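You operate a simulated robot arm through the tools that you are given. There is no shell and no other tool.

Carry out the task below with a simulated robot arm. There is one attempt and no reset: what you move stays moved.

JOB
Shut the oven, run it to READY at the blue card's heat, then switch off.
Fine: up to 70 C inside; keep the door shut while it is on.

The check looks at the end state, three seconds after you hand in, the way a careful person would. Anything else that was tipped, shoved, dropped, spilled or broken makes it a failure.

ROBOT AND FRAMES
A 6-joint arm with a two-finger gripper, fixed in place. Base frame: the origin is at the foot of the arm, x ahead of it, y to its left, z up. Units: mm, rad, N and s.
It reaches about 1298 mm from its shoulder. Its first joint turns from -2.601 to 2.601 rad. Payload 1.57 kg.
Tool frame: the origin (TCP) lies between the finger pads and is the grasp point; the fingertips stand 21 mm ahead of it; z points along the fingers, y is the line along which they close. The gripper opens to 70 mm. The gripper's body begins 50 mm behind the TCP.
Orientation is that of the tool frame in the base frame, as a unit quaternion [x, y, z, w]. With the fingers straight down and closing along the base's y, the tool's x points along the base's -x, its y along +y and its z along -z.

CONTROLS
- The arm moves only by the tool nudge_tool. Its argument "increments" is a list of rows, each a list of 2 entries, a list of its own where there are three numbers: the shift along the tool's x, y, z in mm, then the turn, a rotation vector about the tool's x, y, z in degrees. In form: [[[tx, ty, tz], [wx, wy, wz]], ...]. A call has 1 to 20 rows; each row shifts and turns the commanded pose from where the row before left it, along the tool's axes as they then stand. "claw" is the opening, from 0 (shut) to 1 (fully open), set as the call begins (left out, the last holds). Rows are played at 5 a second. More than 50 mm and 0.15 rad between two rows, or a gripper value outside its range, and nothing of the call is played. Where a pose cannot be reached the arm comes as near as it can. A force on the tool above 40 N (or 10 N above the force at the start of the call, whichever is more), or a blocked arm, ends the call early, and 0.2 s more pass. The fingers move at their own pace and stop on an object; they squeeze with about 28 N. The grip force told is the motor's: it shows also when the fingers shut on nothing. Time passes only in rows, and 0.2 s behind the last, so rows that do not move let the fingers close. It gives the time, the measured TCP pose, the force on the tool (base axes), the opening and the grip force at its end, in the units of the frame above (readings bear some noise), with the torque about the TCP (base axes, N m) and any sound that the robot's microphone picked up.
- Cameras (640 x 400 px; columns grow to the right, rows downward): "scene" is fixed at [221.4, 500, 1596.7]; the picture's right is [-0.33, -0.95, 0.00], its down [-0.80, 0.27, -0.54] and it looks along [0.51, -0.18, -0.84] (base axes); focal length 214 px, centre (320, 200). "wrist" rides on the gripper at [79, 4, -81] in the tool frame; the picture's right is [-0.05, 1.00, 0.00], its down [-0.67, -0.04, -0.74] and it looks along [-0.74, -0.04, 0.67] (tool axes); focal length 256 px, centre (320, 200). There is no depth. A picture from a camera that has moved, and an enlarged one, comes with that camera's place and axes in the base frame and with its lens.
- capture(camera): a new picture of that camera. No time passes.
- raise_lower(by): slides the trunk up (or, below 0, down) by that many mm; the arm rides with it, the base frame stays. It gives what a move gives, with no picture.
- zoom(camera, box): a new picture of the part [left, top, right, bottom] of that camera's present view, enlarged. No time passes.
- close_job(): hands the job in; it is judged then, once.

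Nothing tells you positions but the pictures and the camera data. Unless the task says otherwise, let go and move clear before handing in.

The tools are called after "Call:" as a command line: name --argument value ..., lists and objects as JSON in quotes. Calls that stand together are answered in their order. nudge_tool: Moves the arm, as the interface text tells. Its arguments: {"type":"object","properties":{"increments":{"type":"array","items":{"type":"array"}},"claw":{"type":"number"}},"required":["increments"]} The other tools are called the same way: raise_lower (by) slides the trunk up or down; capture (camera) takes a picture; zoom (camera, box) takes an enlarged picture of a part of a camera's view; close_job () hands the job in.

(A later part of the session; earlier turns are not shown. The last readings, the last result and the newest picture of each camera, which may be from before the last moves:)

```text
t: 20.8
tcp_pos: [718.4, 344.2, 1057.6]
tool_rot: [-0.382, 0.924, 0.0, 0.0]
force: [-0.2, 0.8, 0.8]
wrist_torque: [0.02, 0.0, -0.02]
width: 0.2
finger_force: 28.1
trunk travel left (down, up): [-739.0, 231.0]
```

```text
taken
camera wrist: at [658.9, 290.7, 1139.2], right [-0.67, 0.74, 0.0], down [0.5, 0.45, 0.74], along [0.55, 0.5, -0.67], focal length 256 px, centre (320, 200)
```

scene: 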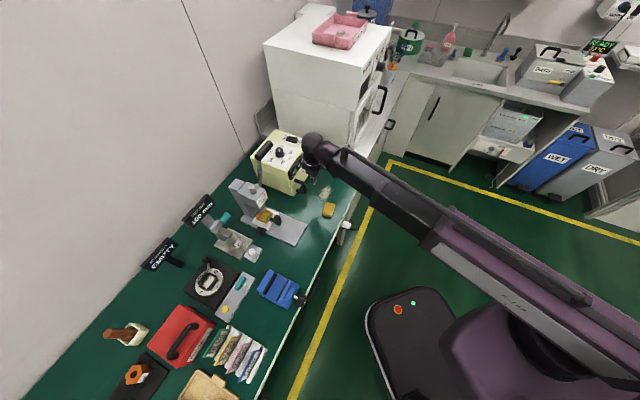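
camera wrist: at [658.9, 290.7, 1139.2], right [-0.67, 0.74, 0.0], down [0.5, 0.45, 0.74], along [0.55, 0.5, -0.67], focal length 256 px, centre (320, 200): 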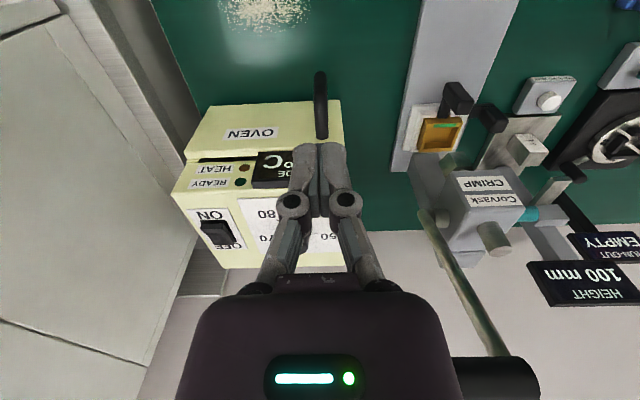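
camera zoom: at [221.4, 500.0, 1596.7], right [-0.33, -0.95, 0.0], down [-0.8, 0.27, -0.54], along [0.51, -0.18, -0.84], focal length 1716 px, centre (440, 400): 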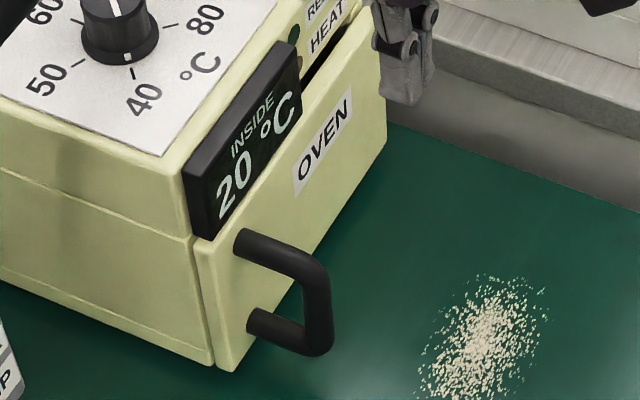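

The door is shut. Now I open the fingers for a clear view of the dial and the switch.

Call:
nudge_tool --claw 1 --increments '[[[0, 0, 0], [0, 0, 0]], [[0, 0, 0], [0, 0, 0]], [[0, 0, 0], [0, 0, 0]]]'

Call:
zoom --camera "wrist" --box '[230, 180, 380, 275]'

Call:
zoom --camera "wrist" --box '[180, 190, 250, 270]'

Call:
zoom --camera "scene" --box '[262, 130, 307, 162]'

```text
t: 21.6
tcp_pos: [719.0, 343.2, 1058.9]
tool_rot: [-0.383, 0.924, 0.0, 0.0]
force: [0.4, -1.0, 0.4]
wrist_torque: [0.03, -0.04, -0.02]
width: 69.8
finger_force: 0.0
trunk travel left (down, up): [-739.0, 231.0]
```

```text
4.21 times, centred on (305, 228) of wrist
camera zoom: at [658.8, 290.6, 1139.3], right [-0.67, 0.74, 0.0], down [0.5, 0.45, 0.74], along [0.55, 0.5, -0.67], focal length 1078 px, centre (383, 84)
```

zoom: 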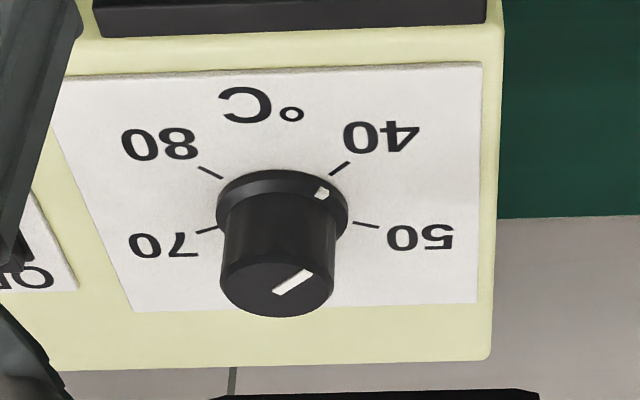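

```text
5.00 times, centred on (215, 230) of wrist
camera zoom: at [658.8, 290.6, 1139.3], right [-0.67, 0.74, 0.0], down [0.5, 0.45, 0.74], along [0.55, 0.5, -0.67], focal length 1280 px, centre (845, 50)
```

zoom: 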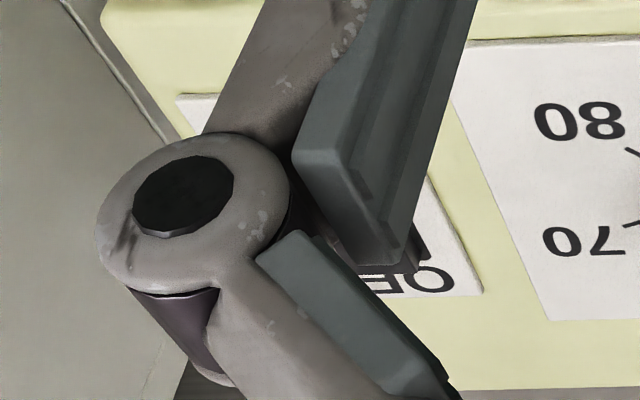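

```text
12.50 times, centred on (284, 146) of scene
camera zoom: at [221.4, 500.0, 1596.7], right [-0.33, -0.95, 0.0], down [-0.8, 0.27, -0.54], along [0.51, -0.18, -0.84], focal length 2681 px, centre (764, 875)
```

zoom: 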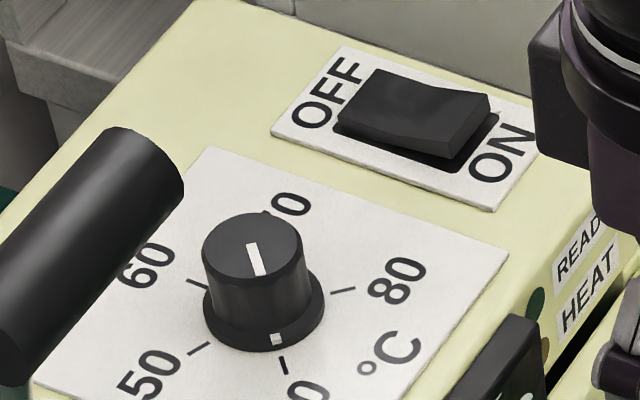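

The dial pointer stands at about 40; clockwise from above goes 40→50→60→70→80 with about 67.5° per 10 °C, so 60 needs roughly +131° about the tool axis. I locate the knob at (877, 447), top z≈978. I pre-rotate the gripper by −65° here so the turn stays within comfortable wrist range.

Call:
nudge_tool --increments '[[[0, 0, 0], [0, 0, -8.125]], [[0, 0, 0], [0, 0, -8.125]], [[0, 0, 0], [0, 0, -8.125]], [[0, 0, 0], [0, 0, -8.125]], [[0, 0, 0], [0, 0, -8.125]], [[0, 0, 0], [0, 0, -8.125]], [[0, 0, 0], [0, 0, -8.125]], [[0, 0, 0], [0, 0, -8.125]]]'

Call:
capture --camera "wrist"

Call:
capture --camera "scene"

```text
t: 23.4
tcp_pos: [719.5, 343.1, 1058.3]
tool_rot: [0.82, -0.573, 0.0, 0.0]
force: [-1.0, 1.4, 0.5]
wrist_torque: [0.02, 0.02, -0.04]
width: 70.0
finger_force: 0.2
trunk travel left (down, up): [-739.0, 231.0]
```

```text
taken
camera wrist: at [741.4, 268.1, 1139.3], right [-0.96, -0.29, 0.0], down [-0.2, 0.64, 0.74], along [-0.22, 0.71, -0.67], focal length 256 px, centre (320, 200)
```

wrist: 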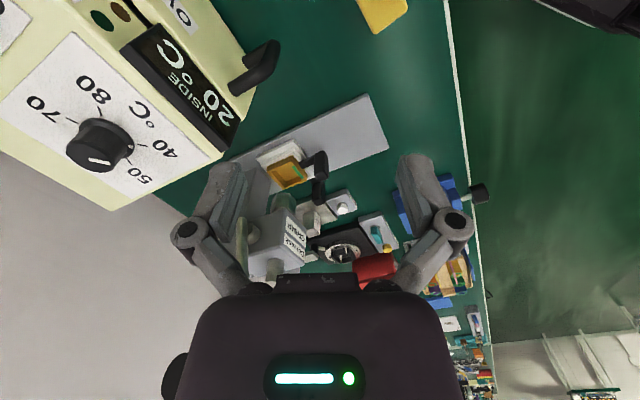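

```text
taken
```

scene: 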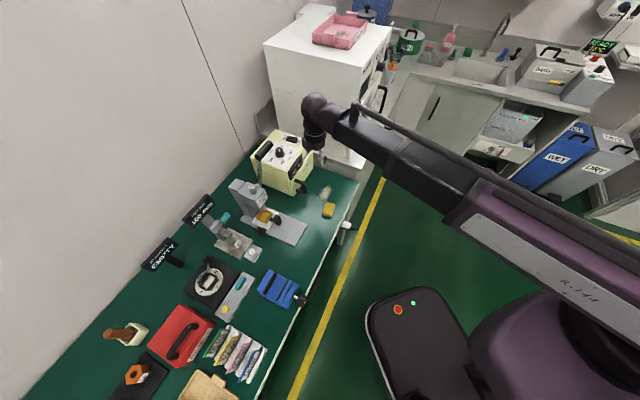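

Wrist turn went well. I use this third viewpoint to double-check the knob's position.

Call:
zoom --camera "wrist" --box '[30, 90, 190, 210]'

```text
3.33 times, centred on (110, 150) of wrist
camera zoom: at [741.4, 268.1, 1139.3], right [-0.96, -0.29, 0.0], down [-0.2, 0.64, 0.74], along [-0.22, 0.71, -0.67], focal length 853 px, centre (1020, 367)
```

zoom: 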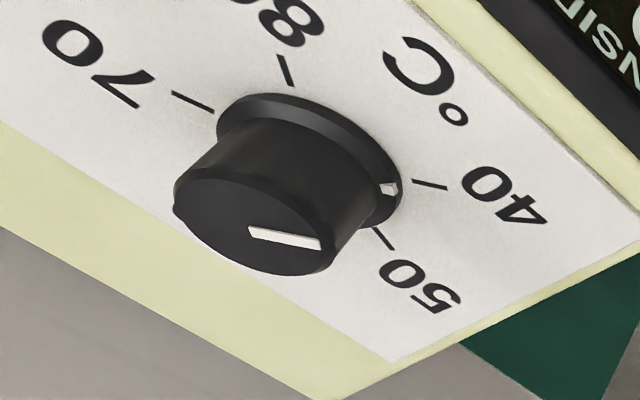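

All three views agree: knob axis at (878, 446), knob top z≈978, skirt ≈954, panel ≈950, pointer at the 40 mark, so 60 needs +135°. I move over the knob at safe height.

Call:
nudge_tool --increments '[[[-8.54, -36.9, 0], [0, 0, 0]], [[-8.54, -36.9, 0], [0, 0, 0]], [[-8.54, -36.9, 0], [0, 0, 0]], [[-8.54, -36.9, 0], [0, 0, 0]], [[-8.54, -36.9, 0], [0, 0, 0]], [[0, 0, 0], [0, 0, 0]]]'

Call:
zoom --camera "scene" --box '[230, 60, 390, 190]'

Call:
capture --camera "wrist"

```text
t: 24.8
tcp_pos: [877.6, 448.0, 1058.7]
tool_rot: [0.819, -0.574, 0.0, 0.0]
force: [-0.6, -0.1, 0.0]
wrist_torque: [0.02, -0.01, 0.02]
width: 70.1
finger_force: 0.1
trunk travel left (down, up): [-739.0, 231.0]
```

```text
3.08 times, centred on (310, 125) of scene
camera zoom: at [221.4, 500.0, 1596.7], right [-0.33, -0.95, 0.0], down [-0.8, 0.27, -0.54], along [0.51, -0.18, -0.84], focal length 660 px, centre (351, 431)
```

zoom: 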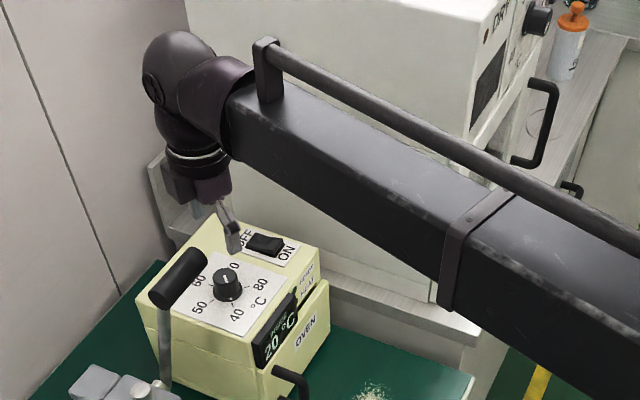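

```text
taken
camera wrist: at [900.1, 371.5, 1139.6], right [-0.96, -0.29, 0.0], down [-0.19, 0.64, 0.74], along [-0.22, 0.71, -0.67], focal length 256 px, centre (320, 200)
```

wrist: 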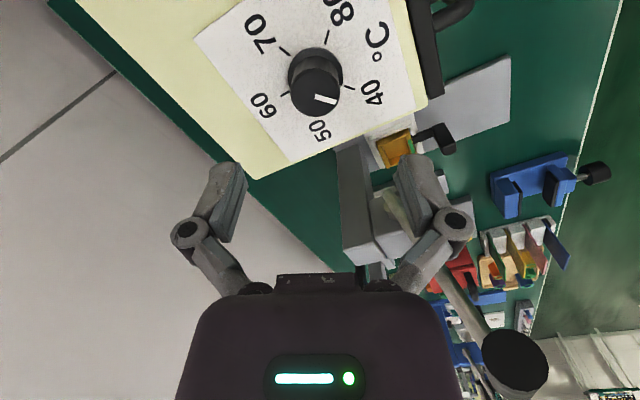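

The knob sits almost under the tool. I zoom to fine-tune the centring.

Call:
zoom --camera "wrist" --box '[230, 0, 430, 125]'

```text
3.20 times, centred on (330, 62) of wrist
camera zoom: at [900.1, 371.5, 1139.6], right [-0.96, -0.29, 0.0], down [-0.19, 0.64, 0.74], along [-0.22, 0.71, -0.67], focal length 819 px, centre (288, 640)
```

zoom: 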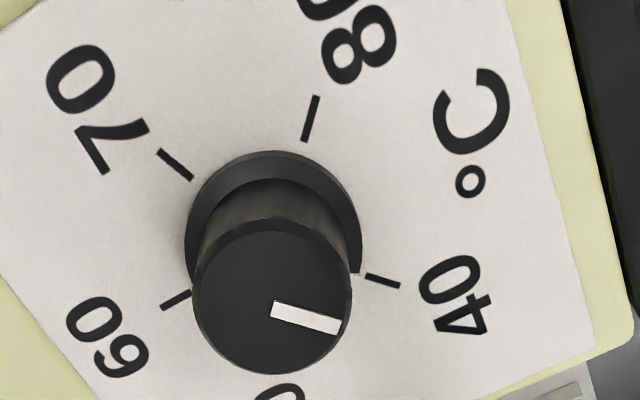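

The knob's axis is about 3 mm off the tool axis; I correct and lower 45 mm (tips still above the knob top), then check again.

Call:
nudge_tool --increments '[[[2, -2.4, 0], [0, 0, 0]], [[0, 0, 0], [0, 0, 0]]]'

Call:
raise_lower --by -45

Call:
capture --camera "wrist"

Call:
zoom --camera "scene" --box '[230, 60, 390, 190]'

```text
t: 25.4
tcp_pos: [881.6, 446.4, 1058.6]
tool_rot: [0.82, -0.573, 0.0, 0.0]
force: [-0.4, -0.8, 0.2]
wrist_torque: [0.01, 0.0, 0.01]
width: 69.9
finger_force: 0.1
trunk travel left (down, up): [-739.0, 231.0]
```

```text
t: 26.3
tcp_pos: [881.6, 445.7, 1013.5]
tool_rot: [0.82, -0.573, 0.0, 0.0]
force: [-0.2, -0.3, 0.4]
wrist_torque: [0.0, 0.02, -0.03]
width: 69.9
finger_force: 0.1
trunk travel left (down, up): [-694.0, 276.0]
```

```text
taken
camera wrist: at [903.2, 370.0, 1094.4], right [-0.96, -0.29, 0.0], down [-0.19, 0.64, 0.74], along [-0.22, 0.71, -0.67], focal length 256 px, centre (320, 200)
```

wrist: 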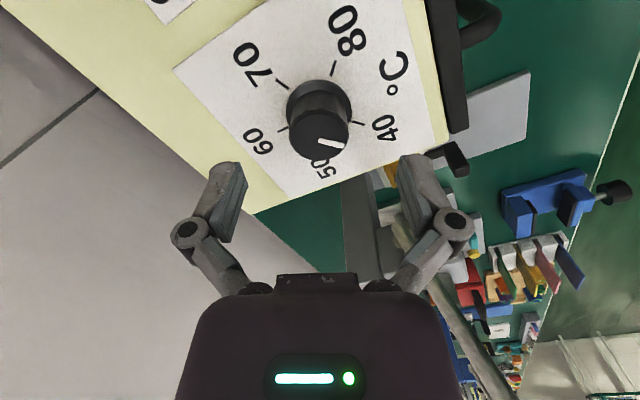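

```text
3.08 times, centred on (310, 125) of scene
camera zoom: at [221.4, 500.0, 1596.7], right [-0.33, -0.95, 0.0], down [-0.8, 0.27, -0.54], along [0.51, -0.18, -0.84], focal length 660 px, centre (351, 431)
```

zoom: 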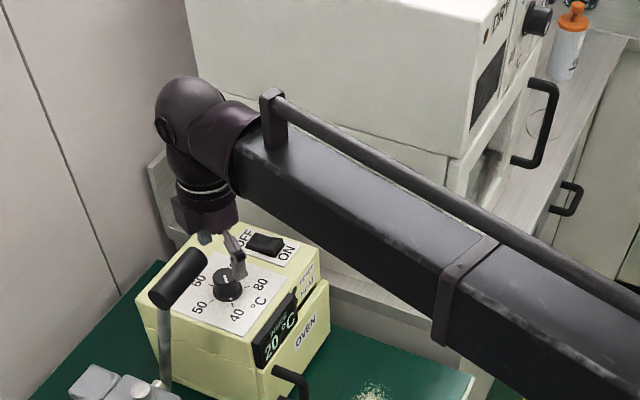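

Call:
zoom --camera "wrist" --box '[250, 60, 410, 180]'

```text
3.33 times, centred on (330, 120) of wrist
camera zoom: at [903.2, 370.0, 1094.4], right [-0.96, -0.29, 0.0], down [-0.19, 0.64, 0.74], along [-0.22, 0.71, -0.67], focal length 853 px, centre (287, 467)
```

zoom: 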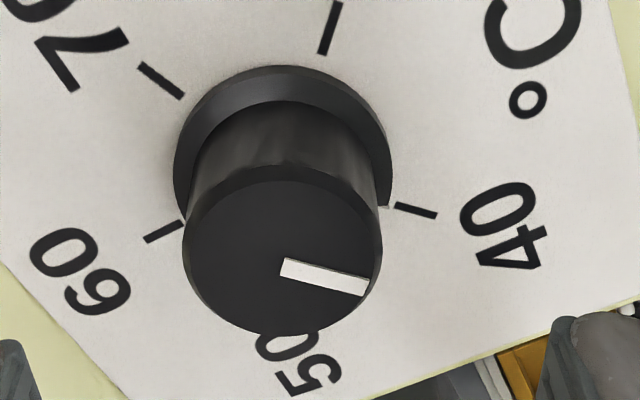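

Centred within about 1 mm. I lower by 33.5 mm so the tips stand just above the knob's skirt.

Call:
raise_lower --by -33.5

Call:
capture --camera "wrist"

Call:
zoom --camera "scene" --box '[230, 80, 340, 170]'

```text
t: 27.1
tcp_pos: [881.5, 446.1, 978.8]
tool_rot: [0.819, -0.573, -0.001, -0.001]
force: [-0.1, 0.7, 0.5]
wrist_torque: [0.01, -0.04, -0.03]
width: 70.2
finger_force: 0.2
trunk travel left (down, up): [-661.0, 309.0]
```

```text
taken
camera wrist: at [903.2, 370.1, 1060.8], right [-0.96, -0.29, 0.0], down [-0.19, 0.64, 0.74], along [-0.22, 0.71, -0.67], focal length 256 px, centre (320, 200)
```

wrist: 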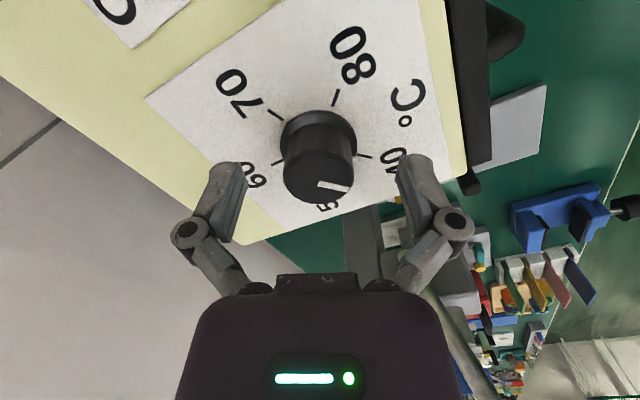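

```text
4.44 times, centred on (285, 125) of scene
camera zoom: at [221.4, 500.0, 1596.7], right [-0.33, -0.95, 0.0], down [-0.8, 0.27, -0.54], along [0.51, -0.18, -0.84], focal length 953 px, centre (476, 533)
```

zoom: 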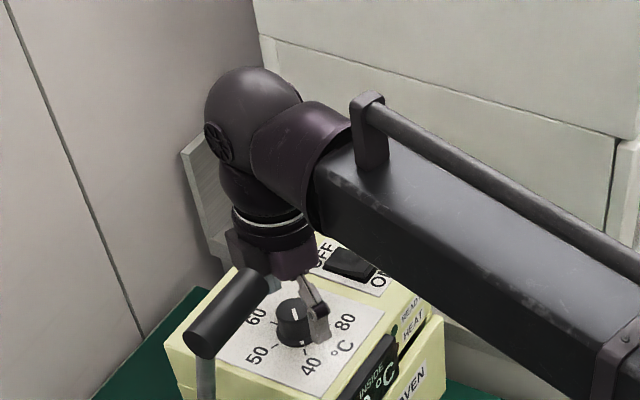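

The fingers straddle the knob. I close on it without moving.

Call:
nudge_tool --claw 0 --increments '[[[0, 0, 0], [0, 0, 0]], [[0, 0, 0], [0, 0, 0]], [[0, 0, 0], [0, 0, 0]], [[0, 0, 0], [0, 0, 0]]]'

Call:
capture --camera "wrist"

```text
t: 28.1
tcp_pos: [880.6, 445.8, 980.4]
tool_rot: [0.819, -0.574, 0.001, 0.0]
force: [11.9, 5.0, 14.8]
wrist_torque: [0.19, -0.26, -0.09]
width: 32.9
finger_force: 32.2
trunk travel left (down, up): [-661.0, 309.0]
```

```text
taken
camera wrist: at [903.8, 370.3, 1061.2], right [-0.96, -0.29, 0.0], down [-0.2, 0.64, 0.75], along [-0.22, 0.71, -0.67], focal length 256 px, centre (320, 200)
```

wrist: 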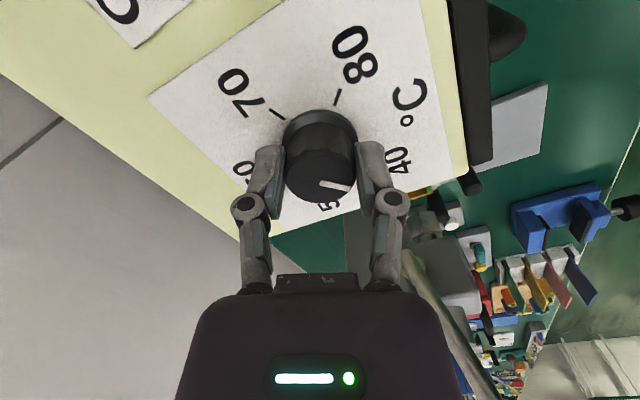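

Gripped at 33 mm, but with about 15 N upwards and 13 N sideways. I re-open, raise 2.5 mm, shift 1 mm and close again to take that strain out.

Call:
nudge_tool --claw 1 --increments '[[[0, 0, 0], [0, 0, 0]], [[0, -1, 0], [0, 0, 0]], [[0, 0, 0], [0, 0, 0]]]'

Call:
raise_lower --by 2.5

Call:
nudge_tool --claw 0 --increments '[[[0, 0, 0], [0, 0, 0]], [[0, 0, 0], [0, 0, 0]], [[0, 0, 0], [0, 0, 0]], [[0, 0, 0], [0, 0, 0]]]'

```text
t: 28.9
tcp_pos: [881.0, 445.2, 980.4]
tool_rot: [0.819, -0.573, -0.001, 0.001]
force: [-0.1, 0.3, 0.5]
wrist_torque: [0.0, -0.02, 0.01]
width: 70.3
finger_force: 0.0
trunk travel left (down, up): [-661.0, 309.0]
```

```text
t: 29.4
tcp_pos: [882.5, 447.0, 981.8]
tool_rot: [0.819, -0.574, 0.0, -0.001]
force: [-0.3, -0.2, -0.7]
wrist_torque: [-0.04, 0.0, 0.01]
width: 69.9
finger_force: 0.0
trunk travel left (down, up): [-663.0, 307.0]
```

```text
t: 30.4
tcp_pos: [882.0, 447.5, 982.9]
tool_rot: [0.819, -0.574, 0.0, 0.0]
force: [7.0, 3.7, 14.4]
wrist_torque: [0.1, -0.09, -0.03]
width: 32.9
finger_force: 31.8
trunk travel left (down, up): [-663.0, 307.0]
```

The upward load comes from the grip itself and is harmless. I take out the remaining sideways offset and test a first 16° of turn.

Call:
nudge_tool --increments '[[[0, -1.3, 0], [0, 0, 0]], [[0, 0, 0], [0, 0, 8]], [[0, 0, 0], [0, 0, 8]], [[0, 0, 0], [0, 0, 0]]]'

Call:
capture --camera "wrist"

Call:
zoom --camera "scene" --box '[260, 120, 320, 170]'

```text
t: 31.4
tcp_pos: [881.4, 446.1, 982.4]
tool_rot: [0.731, -0.683, 0.0, 0.0]
force: [-10.7, -5.8, 0.4]
wrist_torque: [0.51, 0.19, 0.0]
width: 32.8
finger_force: 31.8
trunk travel left (down, up): [-663.0, 307.0]
```

```text
taken
camera wrist: at [881.6, 366.9, 1064.1], right [-1.0, -0.01, 0.0], down [-0.01, 0.67, 0.74], along [-0.01, 0.74, -0.67], focal length 256 px, centre (320, 200)
```

wrist: 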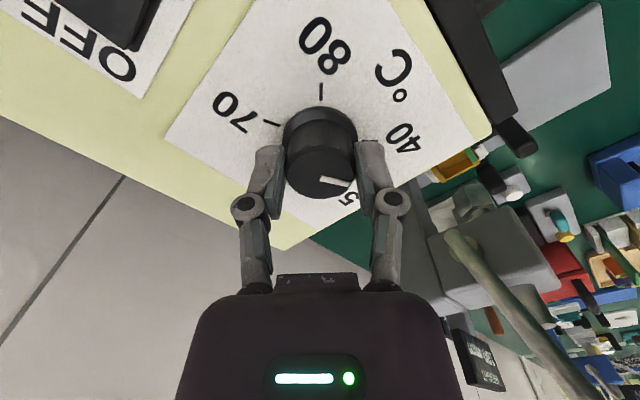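

```text
8.00 times, centred on (290, 145) of scene
camera zoom: at [221.4, 500.0, 1596.7], right [-0.33, -0.95, 0.0], down [-0.8, 0.27, -0.54], along [0.51, -0.18, -0.84], focal length 1716 px, centre (560, 640)
```

zoom: 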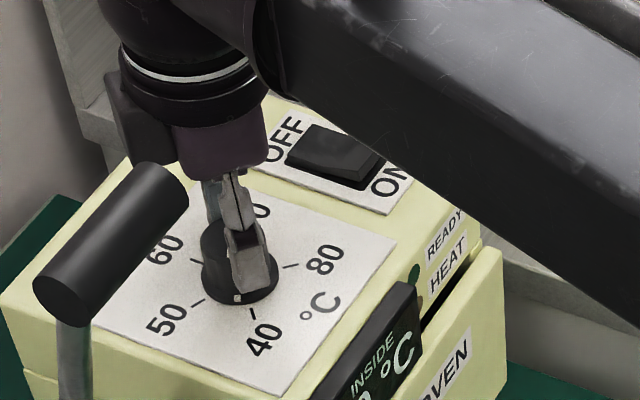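

The knob turns with the gripper. I continue the turn in two parts, 64° now.

Call:
nudge_tool --increments '[[[0, 1, 0], [0, 0, 0]], [[0, 0, 0], [0, 0, 8]], [[0, 0, 0], [0, 0, 8]], [[0, 0, 0], [0, 0, 8]], [[0, 0, 0], [0, 0, 8]], [[0, 0, 0], [0, 0, 8]], [[0, 0, 0], [0, 0, 8]], [[0, 0, 0], [0, 0, 8]], [[0, 0, 0], [0, 0, 8]]]'

Call:
capture --camera "wrist"

Call:
zoom --camera "scene" --box '[240, 90, 320, 170]'

```text
t: 33.4
tcp_pos: [878.4, 446.8, 982.1]
tool_rot: [-0.258, 0.966, 0.0, -0.002]
force: [-26.4, -3.4, -12.1]
wrist_torque: [0.19, 0.08, 0.03]
width: 32.8
finger_force: 32.5
trunk travel left (down, up): [-663.0, 307.0]
```

```text
taken
camera wrist: at [807.9, 411.6, 1064.4], right [-0.45, 0.89, 0.0], down [0.6, 0.3, 0.74], along [0.66, 0.34, -0.67], focal length 256 px, centre (320, 200)
```

wrist: 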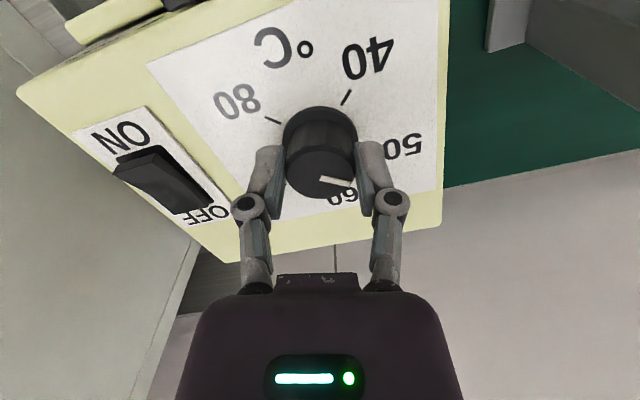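

```text
5.00 times, centred on (280, 130) of scene
camera zoom: at [221.4, 500.0, 1596.7], right [-0.33, -0.95, 0.0], down [-0.8, 0.27, -0.54], along [0.51, -0.18, -0.84], focal length 1072 px, centre (520, 550)
```

zoom: 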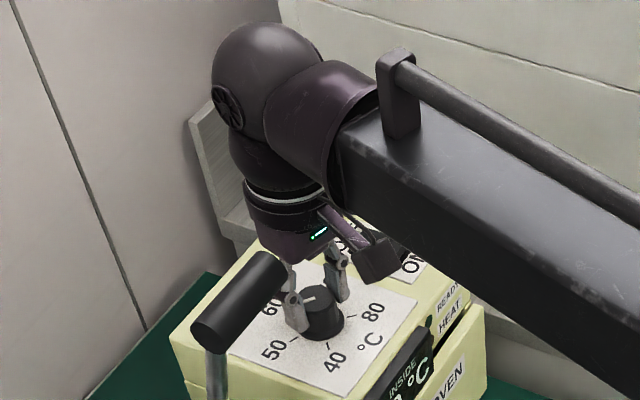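

The turn follows well, but side force has grown to 26 N because the grip is slightly eccentric. I relax by shifting the tool 3 mm in −x.

Call:
nudge_tool --increments '[[[1.3, 0.75, 0], [0, 0, 0]], [[1.3, 0.75, 0], [0, 0, 0]], [[0, 0, 0], [0, 0, 0]]]'

```text
t: 34.2
tcp_pos: [878.7, 447.0, 983.3]
tool_rot: [-0.258, 0.966, -0.001, 0.002]
force: [-1.7, 3.9, 7.5]
wrist_torque: [-0.39, 0.76, 0.04]
width: 33.0
finger_force: 32.2
trunk travel left (down, up): [-663.0, 307.0]
```

Force is relaxed. I continue 24°, then the last part.

Call:
nudge_tool --increments '[[[0.3, 0.2, 0], [0, 0, 8]], [[0.3, 0.2, 0], [0, 0, 8]], [[0.3, 0.2, 0], [0, 0, 8]], [[0, 0, 0], [0, 0, 0]]]'

```text
t: 35.2
tcp_pos: [878.3, 448.8, 981.6]
tool_rot: [-0.051, 0.999, 0.0, 0.002]
force: [15.2, 14.6, 20.6]
wrist_torque: [0.41, -0.35, 0.01]
width: 32.9
finger_force: 32.1
trunk travel left (down, up): [-663.0, 307.0]
```

Call:
nudge_tool --increments '[[[-0.9, 0.8, 0], [0, 0, 0]], [[-0.8, 0.7, 0], [0, 0, 0]], [[0, 0, 0], [0, 0, 0]]]'

Call:
capture --camera "wrist"

```text
t: 36.0
tcp_pos: [878.7, 447.4, 982.4]
tool_rot: [-0.051, 0.999, -0.001, 0.0]
force: [2.7, 3.2, 6.6]
wrist_torque: [0.1, -0.98, 0.01]
width: 32.8
finger_force: 31.7
trunk travel left (down, up): [-663.0, 307.0]
```

```text
taken
camera wrist: at [798.3, 444.2, 1063.6], right [-0.05, 1.0, 0.0], down [0.67, 0.03, 0.74], along [0.74, 0.04, -0.67], focal length 256 px, centre (320, 200)
```

wrist: 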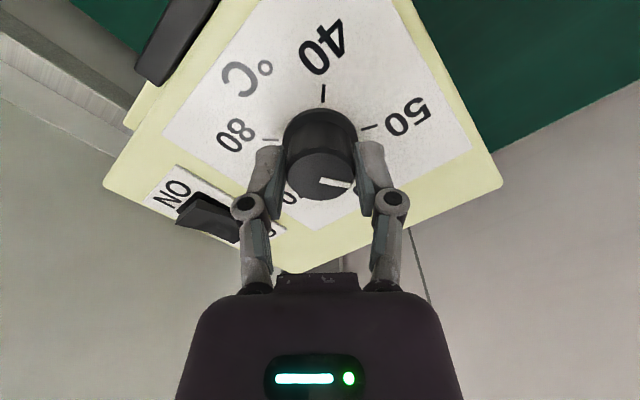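

Call:
nudge_tool --increments '[[[0, 0, 0], [0, 0, 7.75]], [[0, 0, 0], [0, 0, 7.75]], [[0, 0, 0], [0, 0, 0]]]'

```text
t: 36.8
tcp_pos: [879.3, 448.2, 982.5]
tool_rot: [0.084, 0.996, 0.001, -0.001]
force: [-3.0, 1.2, 1.9]
wrist_torque: [-0.14, 0.08, 0.04]
width: 32.5
finger_force: 31.9
trunk travel left (down, up): [-663.0, 307.0]
```

Call:
nudge_tool --increments '[[[0, 0, 0], [0, 0, 7.75]], [[0, 0, 0], [0, 0, 7.75]], [[0, 0, 0], [0, 0, 0]]]'

Call:
capture --camera "wrist"

Call:
zoom --camera "wrist" --box '[250, 80, 390, 220]'

Call:
zoom --camera "scene" --box '[260, 120, 320, 170]'

```text
t: 37.6
tcp_pos: [878.6, 449.3, 982.0]
tool_rot: [0.217, 0.976, 0.0, 0.0]
force: [-3.6, 4.8, 2.0]
wrist_torque: [0.33, 0.67, 0.0]
width: 32.7
finger_force: 31.9
trunk travel left (down, up): [-663.0, 307.0]
```

```text
taken
camera wrist: at [807.8, 486.8, 1063.6], right [0.47, 0.88, 0.0], down [0.59, -0.32, 0.74], along [0.66, -0.35, -0.67], focal length 256 px, centre (320, 200)
```

wrist: 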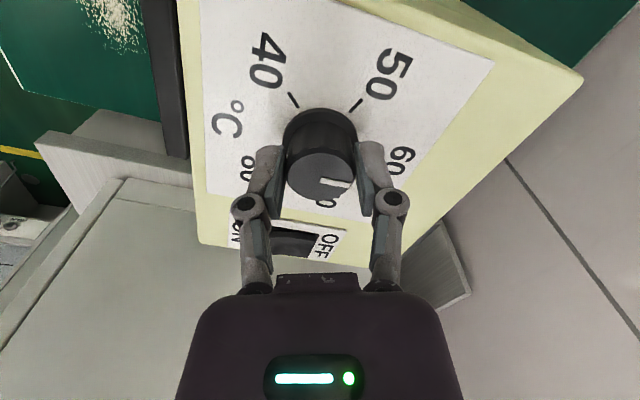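

```text
2.86 times, centred on (320, 150) of wrist
camera zoom: at [807.8, 486.8, 1063.6], right [0.47, 0.88, 0.0], down [0.59, -0.32, 0.74], along [0.66, -0.35, -0.67], focal length 731 px, centre (320, 343)
```

zoom: 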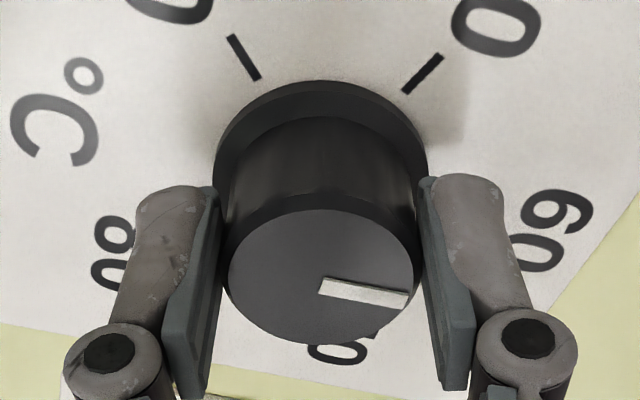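

```text
8.00 times, centred on (290, 145) of scene
camera zoom: at [221.4, 500.0, 1596.7], right [-0.33, -0.95, 0.0], down [-0.8, 0.27, -0.54], along [0.51, -0.18, -0.84], focal length 1716 px, centre (560, 640)
```

zoom: 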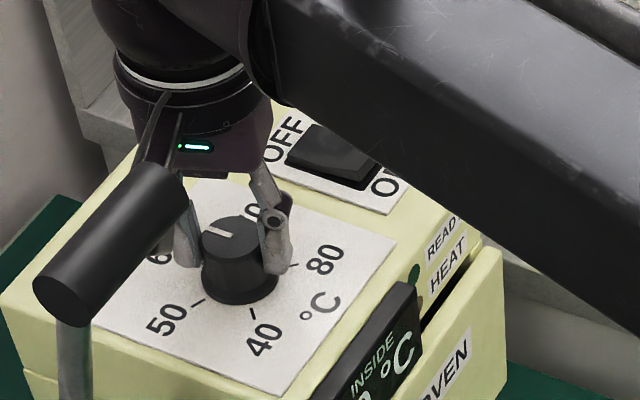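

The pointer is now near 60. I zoom in closely to measure it before letting go.

Call:
zoom --camera "scene" --box '[280, 140, 300, 160]'

Call:
zoom --camera "wrist" --box '[290, 130, 350, 170]'

```text
16.00 times, centred on (290, 150) of scene
camera zoom: at [221.4, 500.0, 1596.7], right [-0.33, -0.95, 0.0], down [-0.8, 0.27, -0.54], along [0.51, -0.18, -0.84], focal length 3432 px, centre (800, 1000)
```

zoom: 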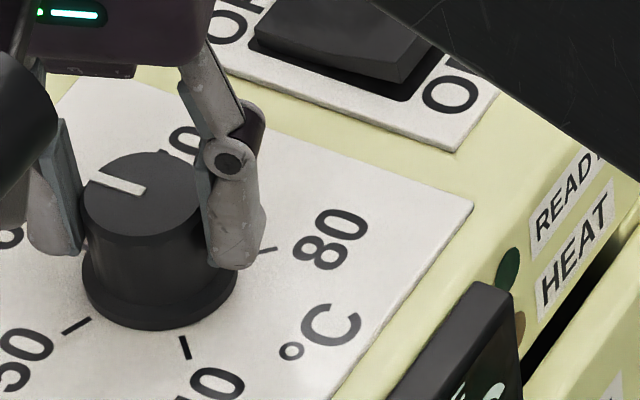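

```text
10.00 times, centred on (320, 150) of wrist
camera zoom: at [807.8, 486.8, 1063.6], right [0.47, 0.88, 0.0], down [0.59, -0.32, 0.74], along [0.66, -0.35, -0.67], focal length 2560 px, centre (320, 700)
```

zoom: 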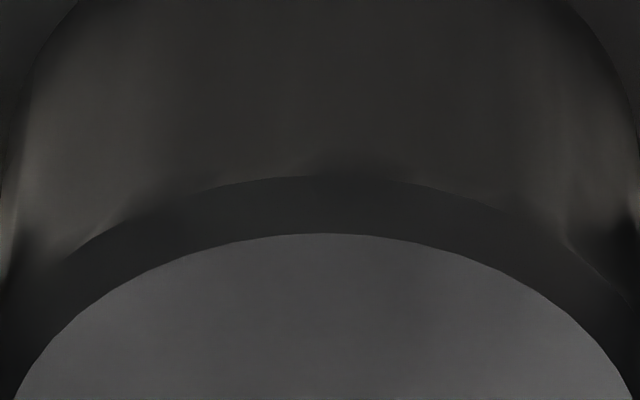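

Pointer measures about 50°, the 60 mark lies at about 45.5°, so I turn 4.5° further and re-measure.

Call:
nudge_tool --increments '[[[0, 0, 0], [0, 0, 4.5]], [[0, 0, 0], [0, 0, 0]]]'

Call:
zoom --camera "scene" --box '[278, 140, 298, 160]'

Call:
zoom --camera "wrist" --box '[250, 80, 390, 220]'

```text
t: 38.2
tcp_pos: [878.2, 449.7, 982.4]
tool_rot: [0.255, 0.967, 0.0, 0.0]
force: [-5.6, 5.3, 1.7]
wrist_torque: [0.58, 0.63, 0.03]
width: 32.7
finger_force: 31.9
trunk travel left (down, up): [-663.0, 307.0]
```

```text
16.00 times, centred on (288, 150) of scene
camera zoom: at [221.4, 500.0, 1596.7], right [-0.33, -0.95, 0.0], down [-0.8, 0.27, -0.54], along [0.51, -0.18, -0.84], focal length 3432 px, centre (832, 1000)
```

zoom: 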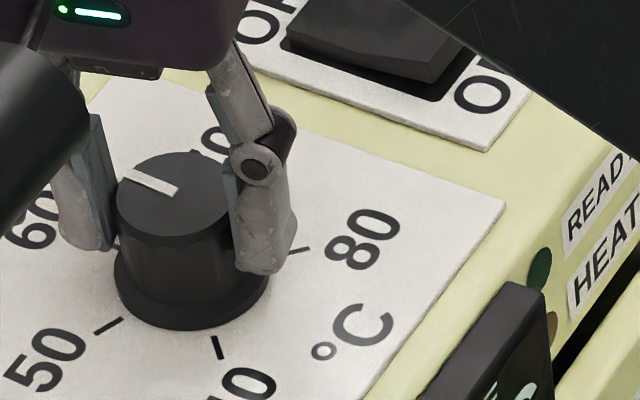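

```text
2.86 times, centred on (320, 150) of wrist
camera zoom: at [811.0, 492.4, 1063.5], right [0.54, 0.84, 0.0], down [0.56, -0.36, 0.74], along [0.63, -0.4, -0.67], focal length 731 px, centre (320, 343)
```

zoom: 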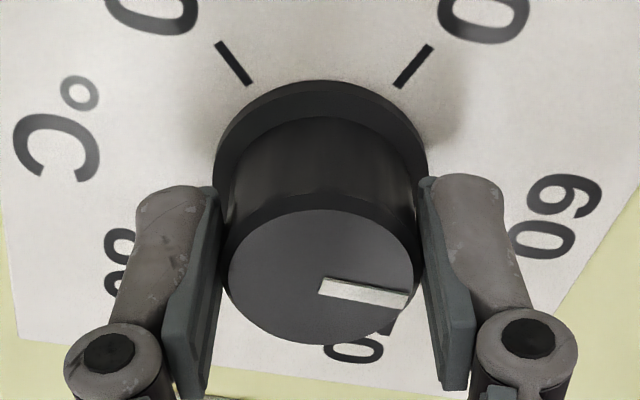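

I release the knob and rise to look at it unobstructed.

Call:
nudge_tool --claw 1 --increments '[[[0, 0, 0], [0, 0, 0]], [[0, 0, 0], [0, 0, 0]], [[0, 0, 0], [0, 0, 0]]]'

Call:
raise_lower --by 50

Call:
zoom --camera "scene" --box '[274, 136, 300, 162]'

Call:
zoom --camera "wrist" --box '[230, 40, 410, 180]'

```text
t: 39.0
tcp_pos: [879.2, 448.2, 980.9]
tool_rot: [0.256, 0.967, 0.0, 0.0]
force: [-0.2, 0.0, 0.4]
wrist_torque: [0.01, 0.03, 0.01]
width: 69.8
finger_force: 0.1
trunk travel left (down, up): [-663.0, 307.0]
```

```text
t: 39.9
tcp_pos: [879.8, 448.8, 1032.8]
tool_rot: [0.255, 0.967, -0.001, 0.0]
force: [0.2, -0.3, -0.2]
wrist_torque: [0.03, 0.02, 0.01]
width: 69.9
finger_force: 0.2
trunk travel left (down, up): [-713.0, 257.0]
```

```text
15.38 times, centred on (287, 149) of scene
camera zoom: at [221.4, 500.0, 1596.7], right [-0.33, -0.95, 0.0], down [-0.8, 0.27, -0.54], along [0.51, -0.18, -0.84], focal length 3300 px, centre (828, 985)
```

zoom: 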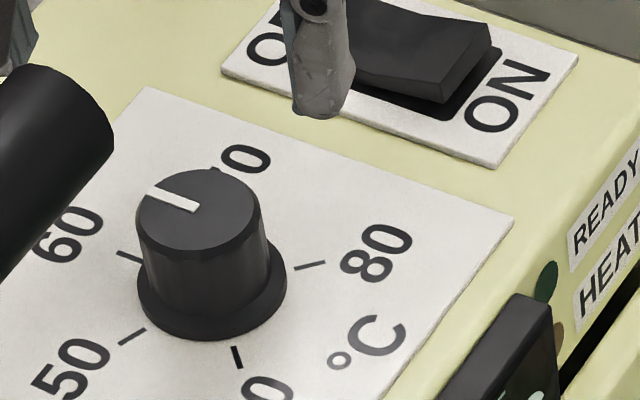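

```text
2.86 times, centred on (320, 110) of wrist
camera zoom: at [811.8, 491.8, 1113.1], right [0.54, 0.84, 0.0], down [0.56, -0.36, 0.74], along [0.63, -0.4, -0.67], focal length 731 px, centre (320, 457)
```

zoom: 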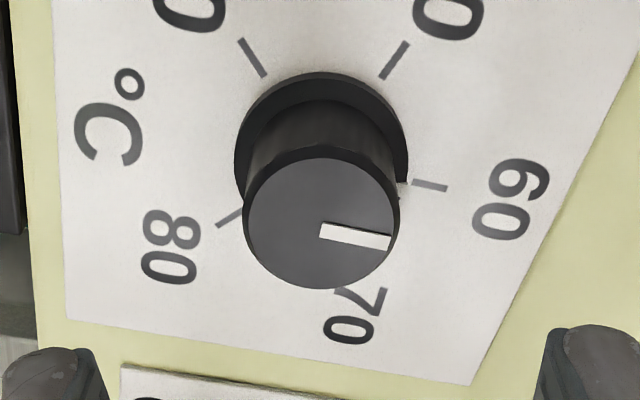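

The pointer is parallel to and on the 60 mark (within about 1°). Next I move away from the lever along the oven's width, turn the wrist back and step back so the camera can see the switch.

Call:
nudge_tool --increments '[[[-38.7, -10.4, 0], [0, 0, 0]], [[-38.7, -10.4, 0], [0, 0, 0]], [[0, 0, 0], [0, 0, -7.46]], [[0, 0, 0], [0, 0, -7.46]], [[0, 0, 0], [0, 0, -7.46]], [[0, 0, 0], [0, 0, -7.46]], [[0, 0, 0], [0, 0, -7.46]], [[0, 0, 0], [0, 0, -7.46]], [[0, 0, 0], [0, 0, -7.46]], [[0, 0, 0], [0, 0, -7.46]], [[0, 0, 0], [0, 0, -7.46]], [[0, 0, 0], [0, 0, -7.46]], [[30, 0, 0], [0, 0, 0]], [[30, 0, 0], [0, 0, 0]]]'

Call:
capture --camera "wrist"

Call:
capture --camera "scene"

```text
t: 42.9
tcp_pos: [893.2, 350.0, 1032.4]
tool_rot: [-0.384, 0.923, 0.001, 0.0]
force: [-0.5, 0.3, 0.3]
wrist_torque: [-0.02, -0.02, 0.03]
width: 70.1
finger_force: 0.0
trunk travel left (down, up): [-713.0, 257.0]
```

```text
taken
camera wrist: at [833.4, 296.5, 1113.5], right [-0.67, 0.74, 0.0], down [0.49, 0.45, 0.75], along [0.55, 0.5, -0.67], focal length 256 px, centre (320, 200)
```

wrist: 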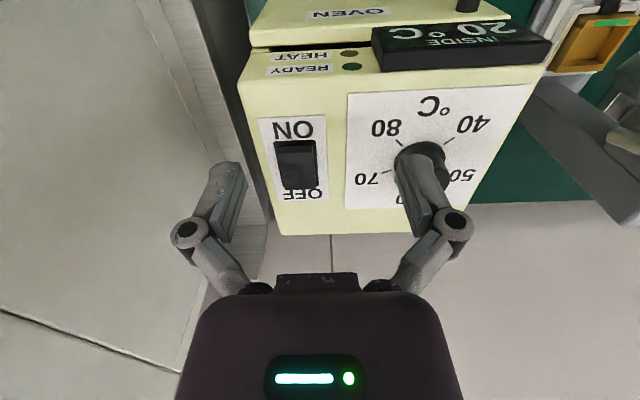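

```text
taken
```

scene: 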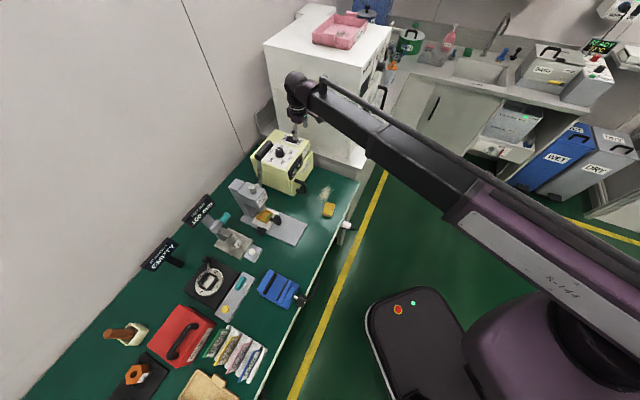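

Call:
zoom --camera "wrist" --box '[240, 105, 350, 215]'

Call:
zoom --camera "scene" --box '[278, 128, 304, 148]'

Call:
zoom --camera "wrist" --box '[250, 20, 430, 90]'

```text
3.64 times, centred on (295, 160) of wrist
camera zoom: at [833.4, 296.5, 1113.5], right [-0.67, 0.74, 0.0], down [0.49, 0.45, 0.75], along [0.55, 0.5, -0.67], focal length 931 px, centre (411, 346)
```

zoom: 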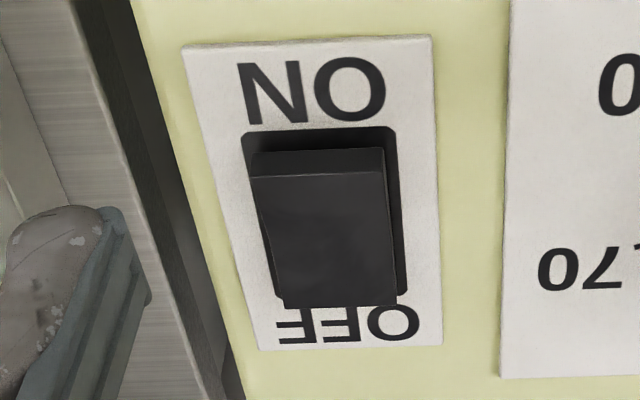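

```text
16.00 times, centred on (291, 138) of scene
camera zoom: at [221.4, 500.0, 1596.7], right [-0.33, -0.95, 0.0], down [-0.8, 0.27, -0.54], along [0.51, -0.18, -0.84], focal length 3432 px, centre (784, 1192)
```

zoom: 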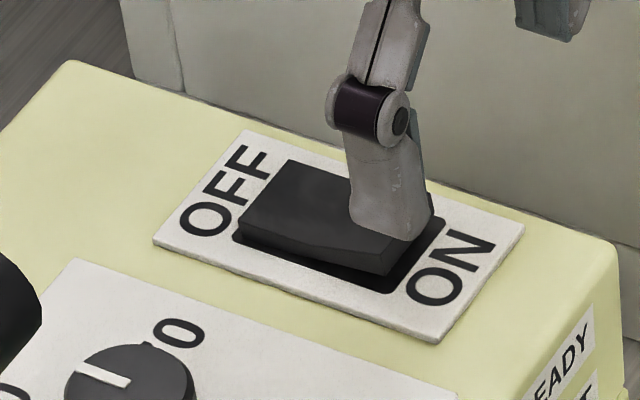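

```text
3.56 times, centred on (340, 55) of wrist
camera zoom: at [833.4, 296.5, 1113.5], right [-0.67, 0.74, 0.0], down [0.49, 0.45, 0.75], along [0.55, 0.5, -0.67], focal length 910 px, centre (249, 716)
```

zoom: 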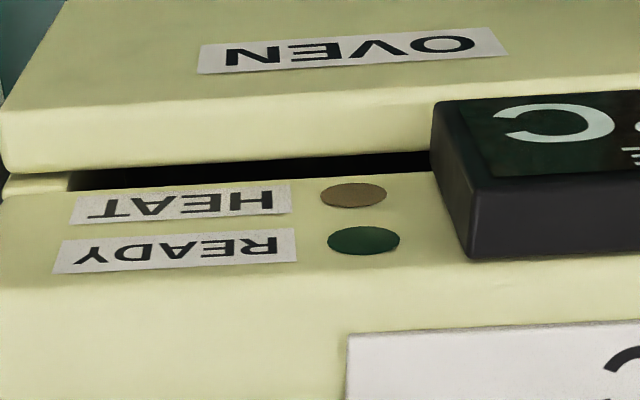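

The rocker's raised ON end is at about (932, 360, z 963), its length runs toward the back (OFF end at (964, 391)). I close the fingers and go above a point 8 mm inside the ON end.

Call:
nudge_tool --claw 0 --increments '[[[0, 0, 0], [0, 0, 0]], [[0, 0, 0], [0, 0, 0]], [[-21.6, -10.5, 0], [0, 0, 0]], [[-21.7, -10.4, 0], [0, 0, 0]], [[0, 0, 0], [0, 0, 0]]]'

Call:
raise_lower --by -36

Call:
capture --camera "wrist"

Call:
zoom --camera "scene" --box '[270, 115, 315, 150]'

```text
t: 44.1
tcp_pos: [939.4, 365.4, 1032.3]
tool_rot: [-0.383, 0.924, 0.0, 0.0]
force: [-0.1, 1.4, -0.6]
wrist_torque: [-0.01, -0.01, 0.0]
width: 0.0
finger_force: 28.4
trunk travel left (down, up): [-713.0, 257.0]
```

```text
t: 44.9
tcp_pos: [939.9, 365.9, 995.7]
tool_rot: [-0.384, 0.923, 0.0, 0.0]
force: [0.0, -0.1, 0.5]
wrist_torque: [0.02, -0.02, -0.02]
width: 0.0
finger_force: 28.2
trunk travel left (down, up): [-677.0, 293.0]
```

```text
taken
camera wrist: at [879.7, 313.1, 1077.3], right [-0.67, 0.74, 0.0], down [0.5, 0.45, 0.74], along [0.55, 0.5, -0.67], focal length 256 px, centre (320, 200)
```

wrist: 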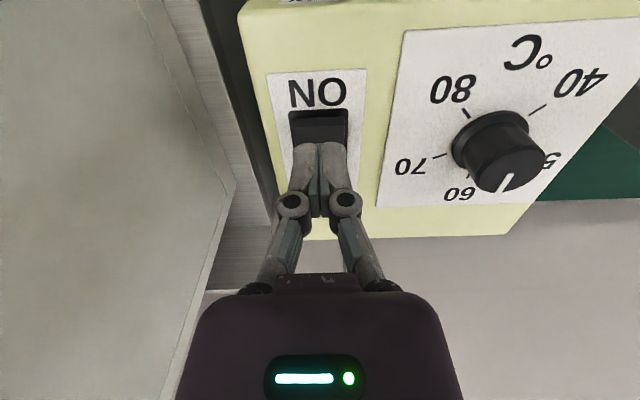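

```text
11.43 times, centred on (292, 132) of scene
camera zoom: at [221.4, 500.0, 1596.7], right [-0.33, -0.95, 0.0], down [-0.8, 0.27, -0.54], along [0.51, -0.18, -0.84], focal length 2451 px, centre (634, 971)
```

zoom: 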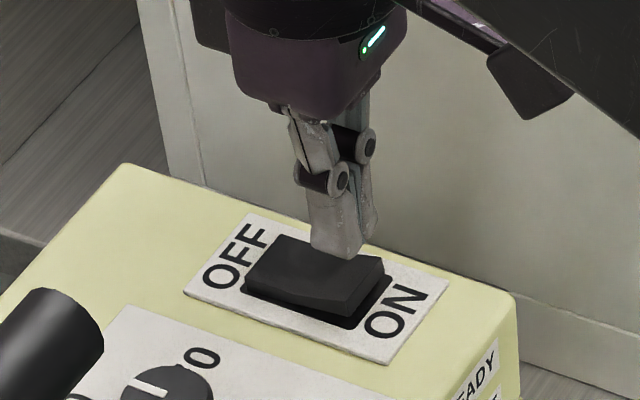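

Well aligned over the ON end. I lower 11 mm to just above the rocker, then press in 1 mm steps.

Call:
raise_lower --by -11

Call:
zoom --camera "scene" --box '[278, 125, 304, 147]'

```text
t: 45.5
tcp_pos: [939.7, 366.4, 985.6]
tool_rot: [-0.383, 0.924, 0.0, 0.0]
force: [-0.5, 0.7, -0.1]
wrist_torque: [0.0, 0.01, -0.03]
width: 0.1
finger_force: 27.5
trunk travel left (down, up): [-666.0, 304.0]
```

```text
16.00 times, centred on (291, 136) of scene
camera zoom: at [221.4, 500.0, 1596.7], right [-0.33, -0.95, 0.0], down [-0.8, 0.27, -0.54], along [0.51, -0.18, -0.84], focal length 3432 px, centre (784, 1224)
```

zoom: 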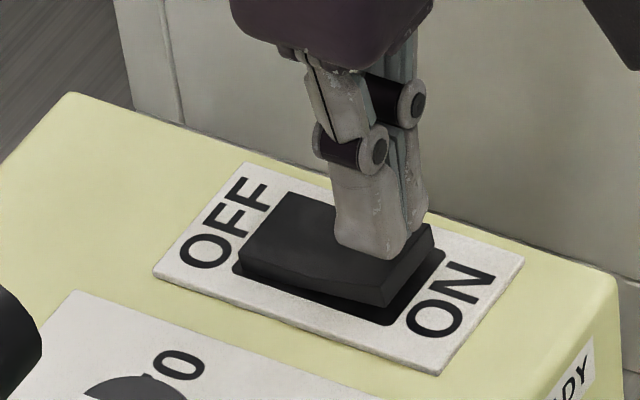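

Call:
nudge_tool --increments '[[[2.5, 0, 0], [0, 0, 0]], [[0, 0, 0], [0, 0, 0]]]'

Call:
raise_lower --by -3

```text
t: 46.1
tcp_pos: [937.0, 363.9, 984.9]
tool_rot: [-0.383, 0.924, -0.001, 0.0]
force: [0.1, 0.1, 0.7]
wrist_torque: [-0.01, 0.01, -0.01]
width: 0.0
finger_force: 28.2
trunk travel left (down, up): [-666.0, 304.0]
```

```text
t: 46.6
tcp_pos: [938.5, 364.7, 981.8]
tool_rot: [-0.384, 0.924, 0.0, 0.0]
force: [-0.2, 0.0, 0.1]
wrist_torque: [0.02, -0.02, 0.03]
width: 0.0
finger_force: 28.3
trunk travel left (down, up): [-663.0, 307.0]
```

Call:
raise_lower --by -2

Call:
zoom --camera "scene" --box '[278, 125, 318, 160]'

```text
t: 47.1
tcp_pos: [938.3, 364.0, 979.8]
tool_rot: [-0.383, 0.924, 0.0, 0.0]
force: [0.3, 0.6, -0.4]
wrist_torque: [0.0, -0.01, 0.03]
width: 0.0
finger_force: 27.8
trunk travel left (down, up): [-661.0, 309.0]
```

```text
11.43 times, centred on (298, 142) of scene
camera zoom: at [221.4, 500.0, 1596.7], right [-0.33, -0.95, 0.0], down [-0.8, 0.27, -0.54], along [0.51, -0.18, -0.84], focal length 2451 px, centre (571, 857)
```

zoom: 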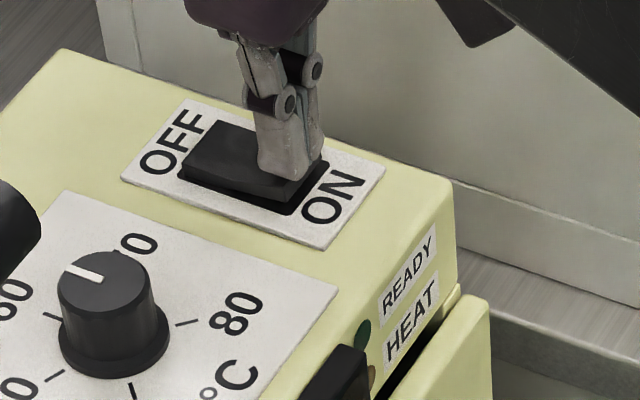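

Still no contact; I continue down.

Call:
raise_lower --by -2

Call:
raise_lower --by -1

```text
t: 47.7
tcp_pos: [937.9, 363.8, 979.0]
tool_rot: [-0.384, 0.923, 0.001, 0.0]
force: [0.4, -1.0, -0.3]
wrist_torque: [0.04, -0.02, -0.03]
width: 6.0
finger_force: 28.3
trunk travel left (down, up): [-659.0, 311.0]
```

```text
t: 48.2
tcp_pos: [937.9, 363.5, 977.5]
tool_rot: [-0.383, 0.924, 0.0, 0.0]
force: [0.3, -0.2, -0.4]
wrist_torque: [-0.01, -0.01, 0.02]
width: 6.1
finger_force: 29.1
trunk travel left (down, up): [-658.0, 312.0]
```

The finger width jumped to 6 mm; I look at what happened before pressing further.

Call:
zoom --camera "scene" --box '[282, 122, 306, 146]'

Call:
capture --camera "wrist"

Call:
zoom --camera "wrist" --box '[270, 90, 370, 230]'

```text
16.00 times, centred on (294, 134) of scene
camera zoom: at [221.4, 500.0, 1596.7], right [-0.33, -0.95, 0.0], down [-0.8, 0.27, -0.54], along [0.51, -0.18, -0.84], focal length 3432 px, centre (736, 1256)
```

zoom: 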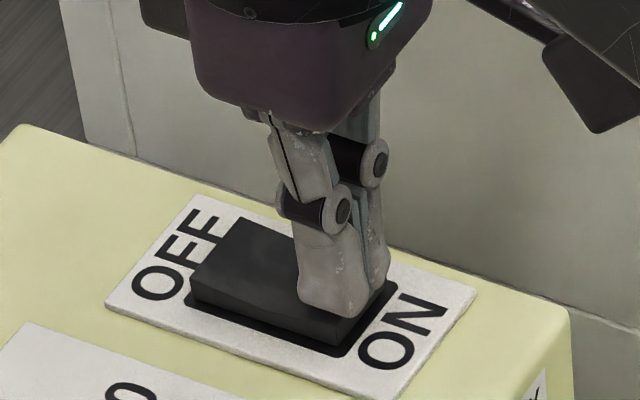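

```text
taken
camera wrist: at [878.0, 311.4, 1058.2], right [-0.67, 0.74, 0.0], down [0.5, 0.45, 0.74], along [0.55, 0.5, -0.67], focal length 256 px, centre (320, 200)
```

wrist: 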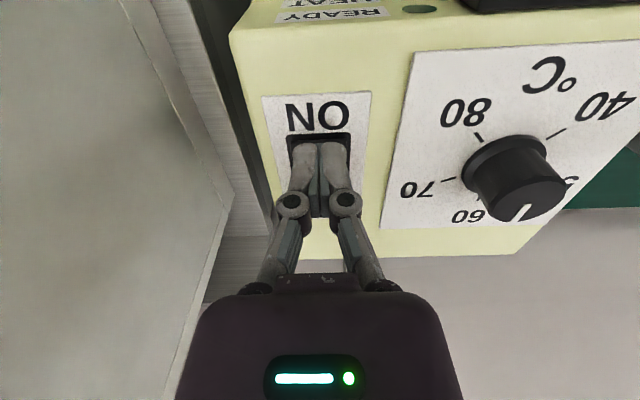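

```text
2.86 times, centred on (320, 160) of wrist
camera zoom: at [878.0, 311.4, 1058.2], right [-0.67, 0.74, 0.0], down [0.5, 0.45, 0.74], along [0.55, 0.5, -0.67], focal length 731 px, centre (320, 314)
```

zoom: 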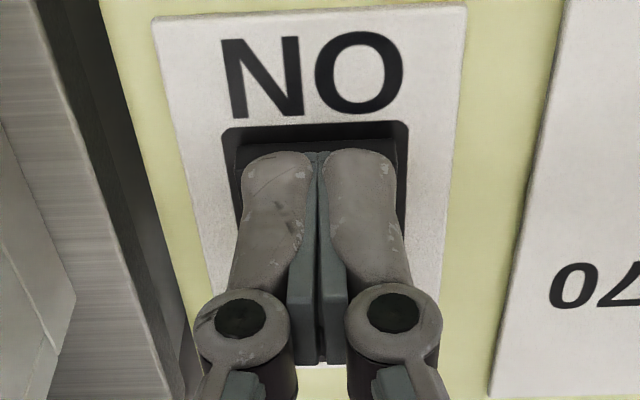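

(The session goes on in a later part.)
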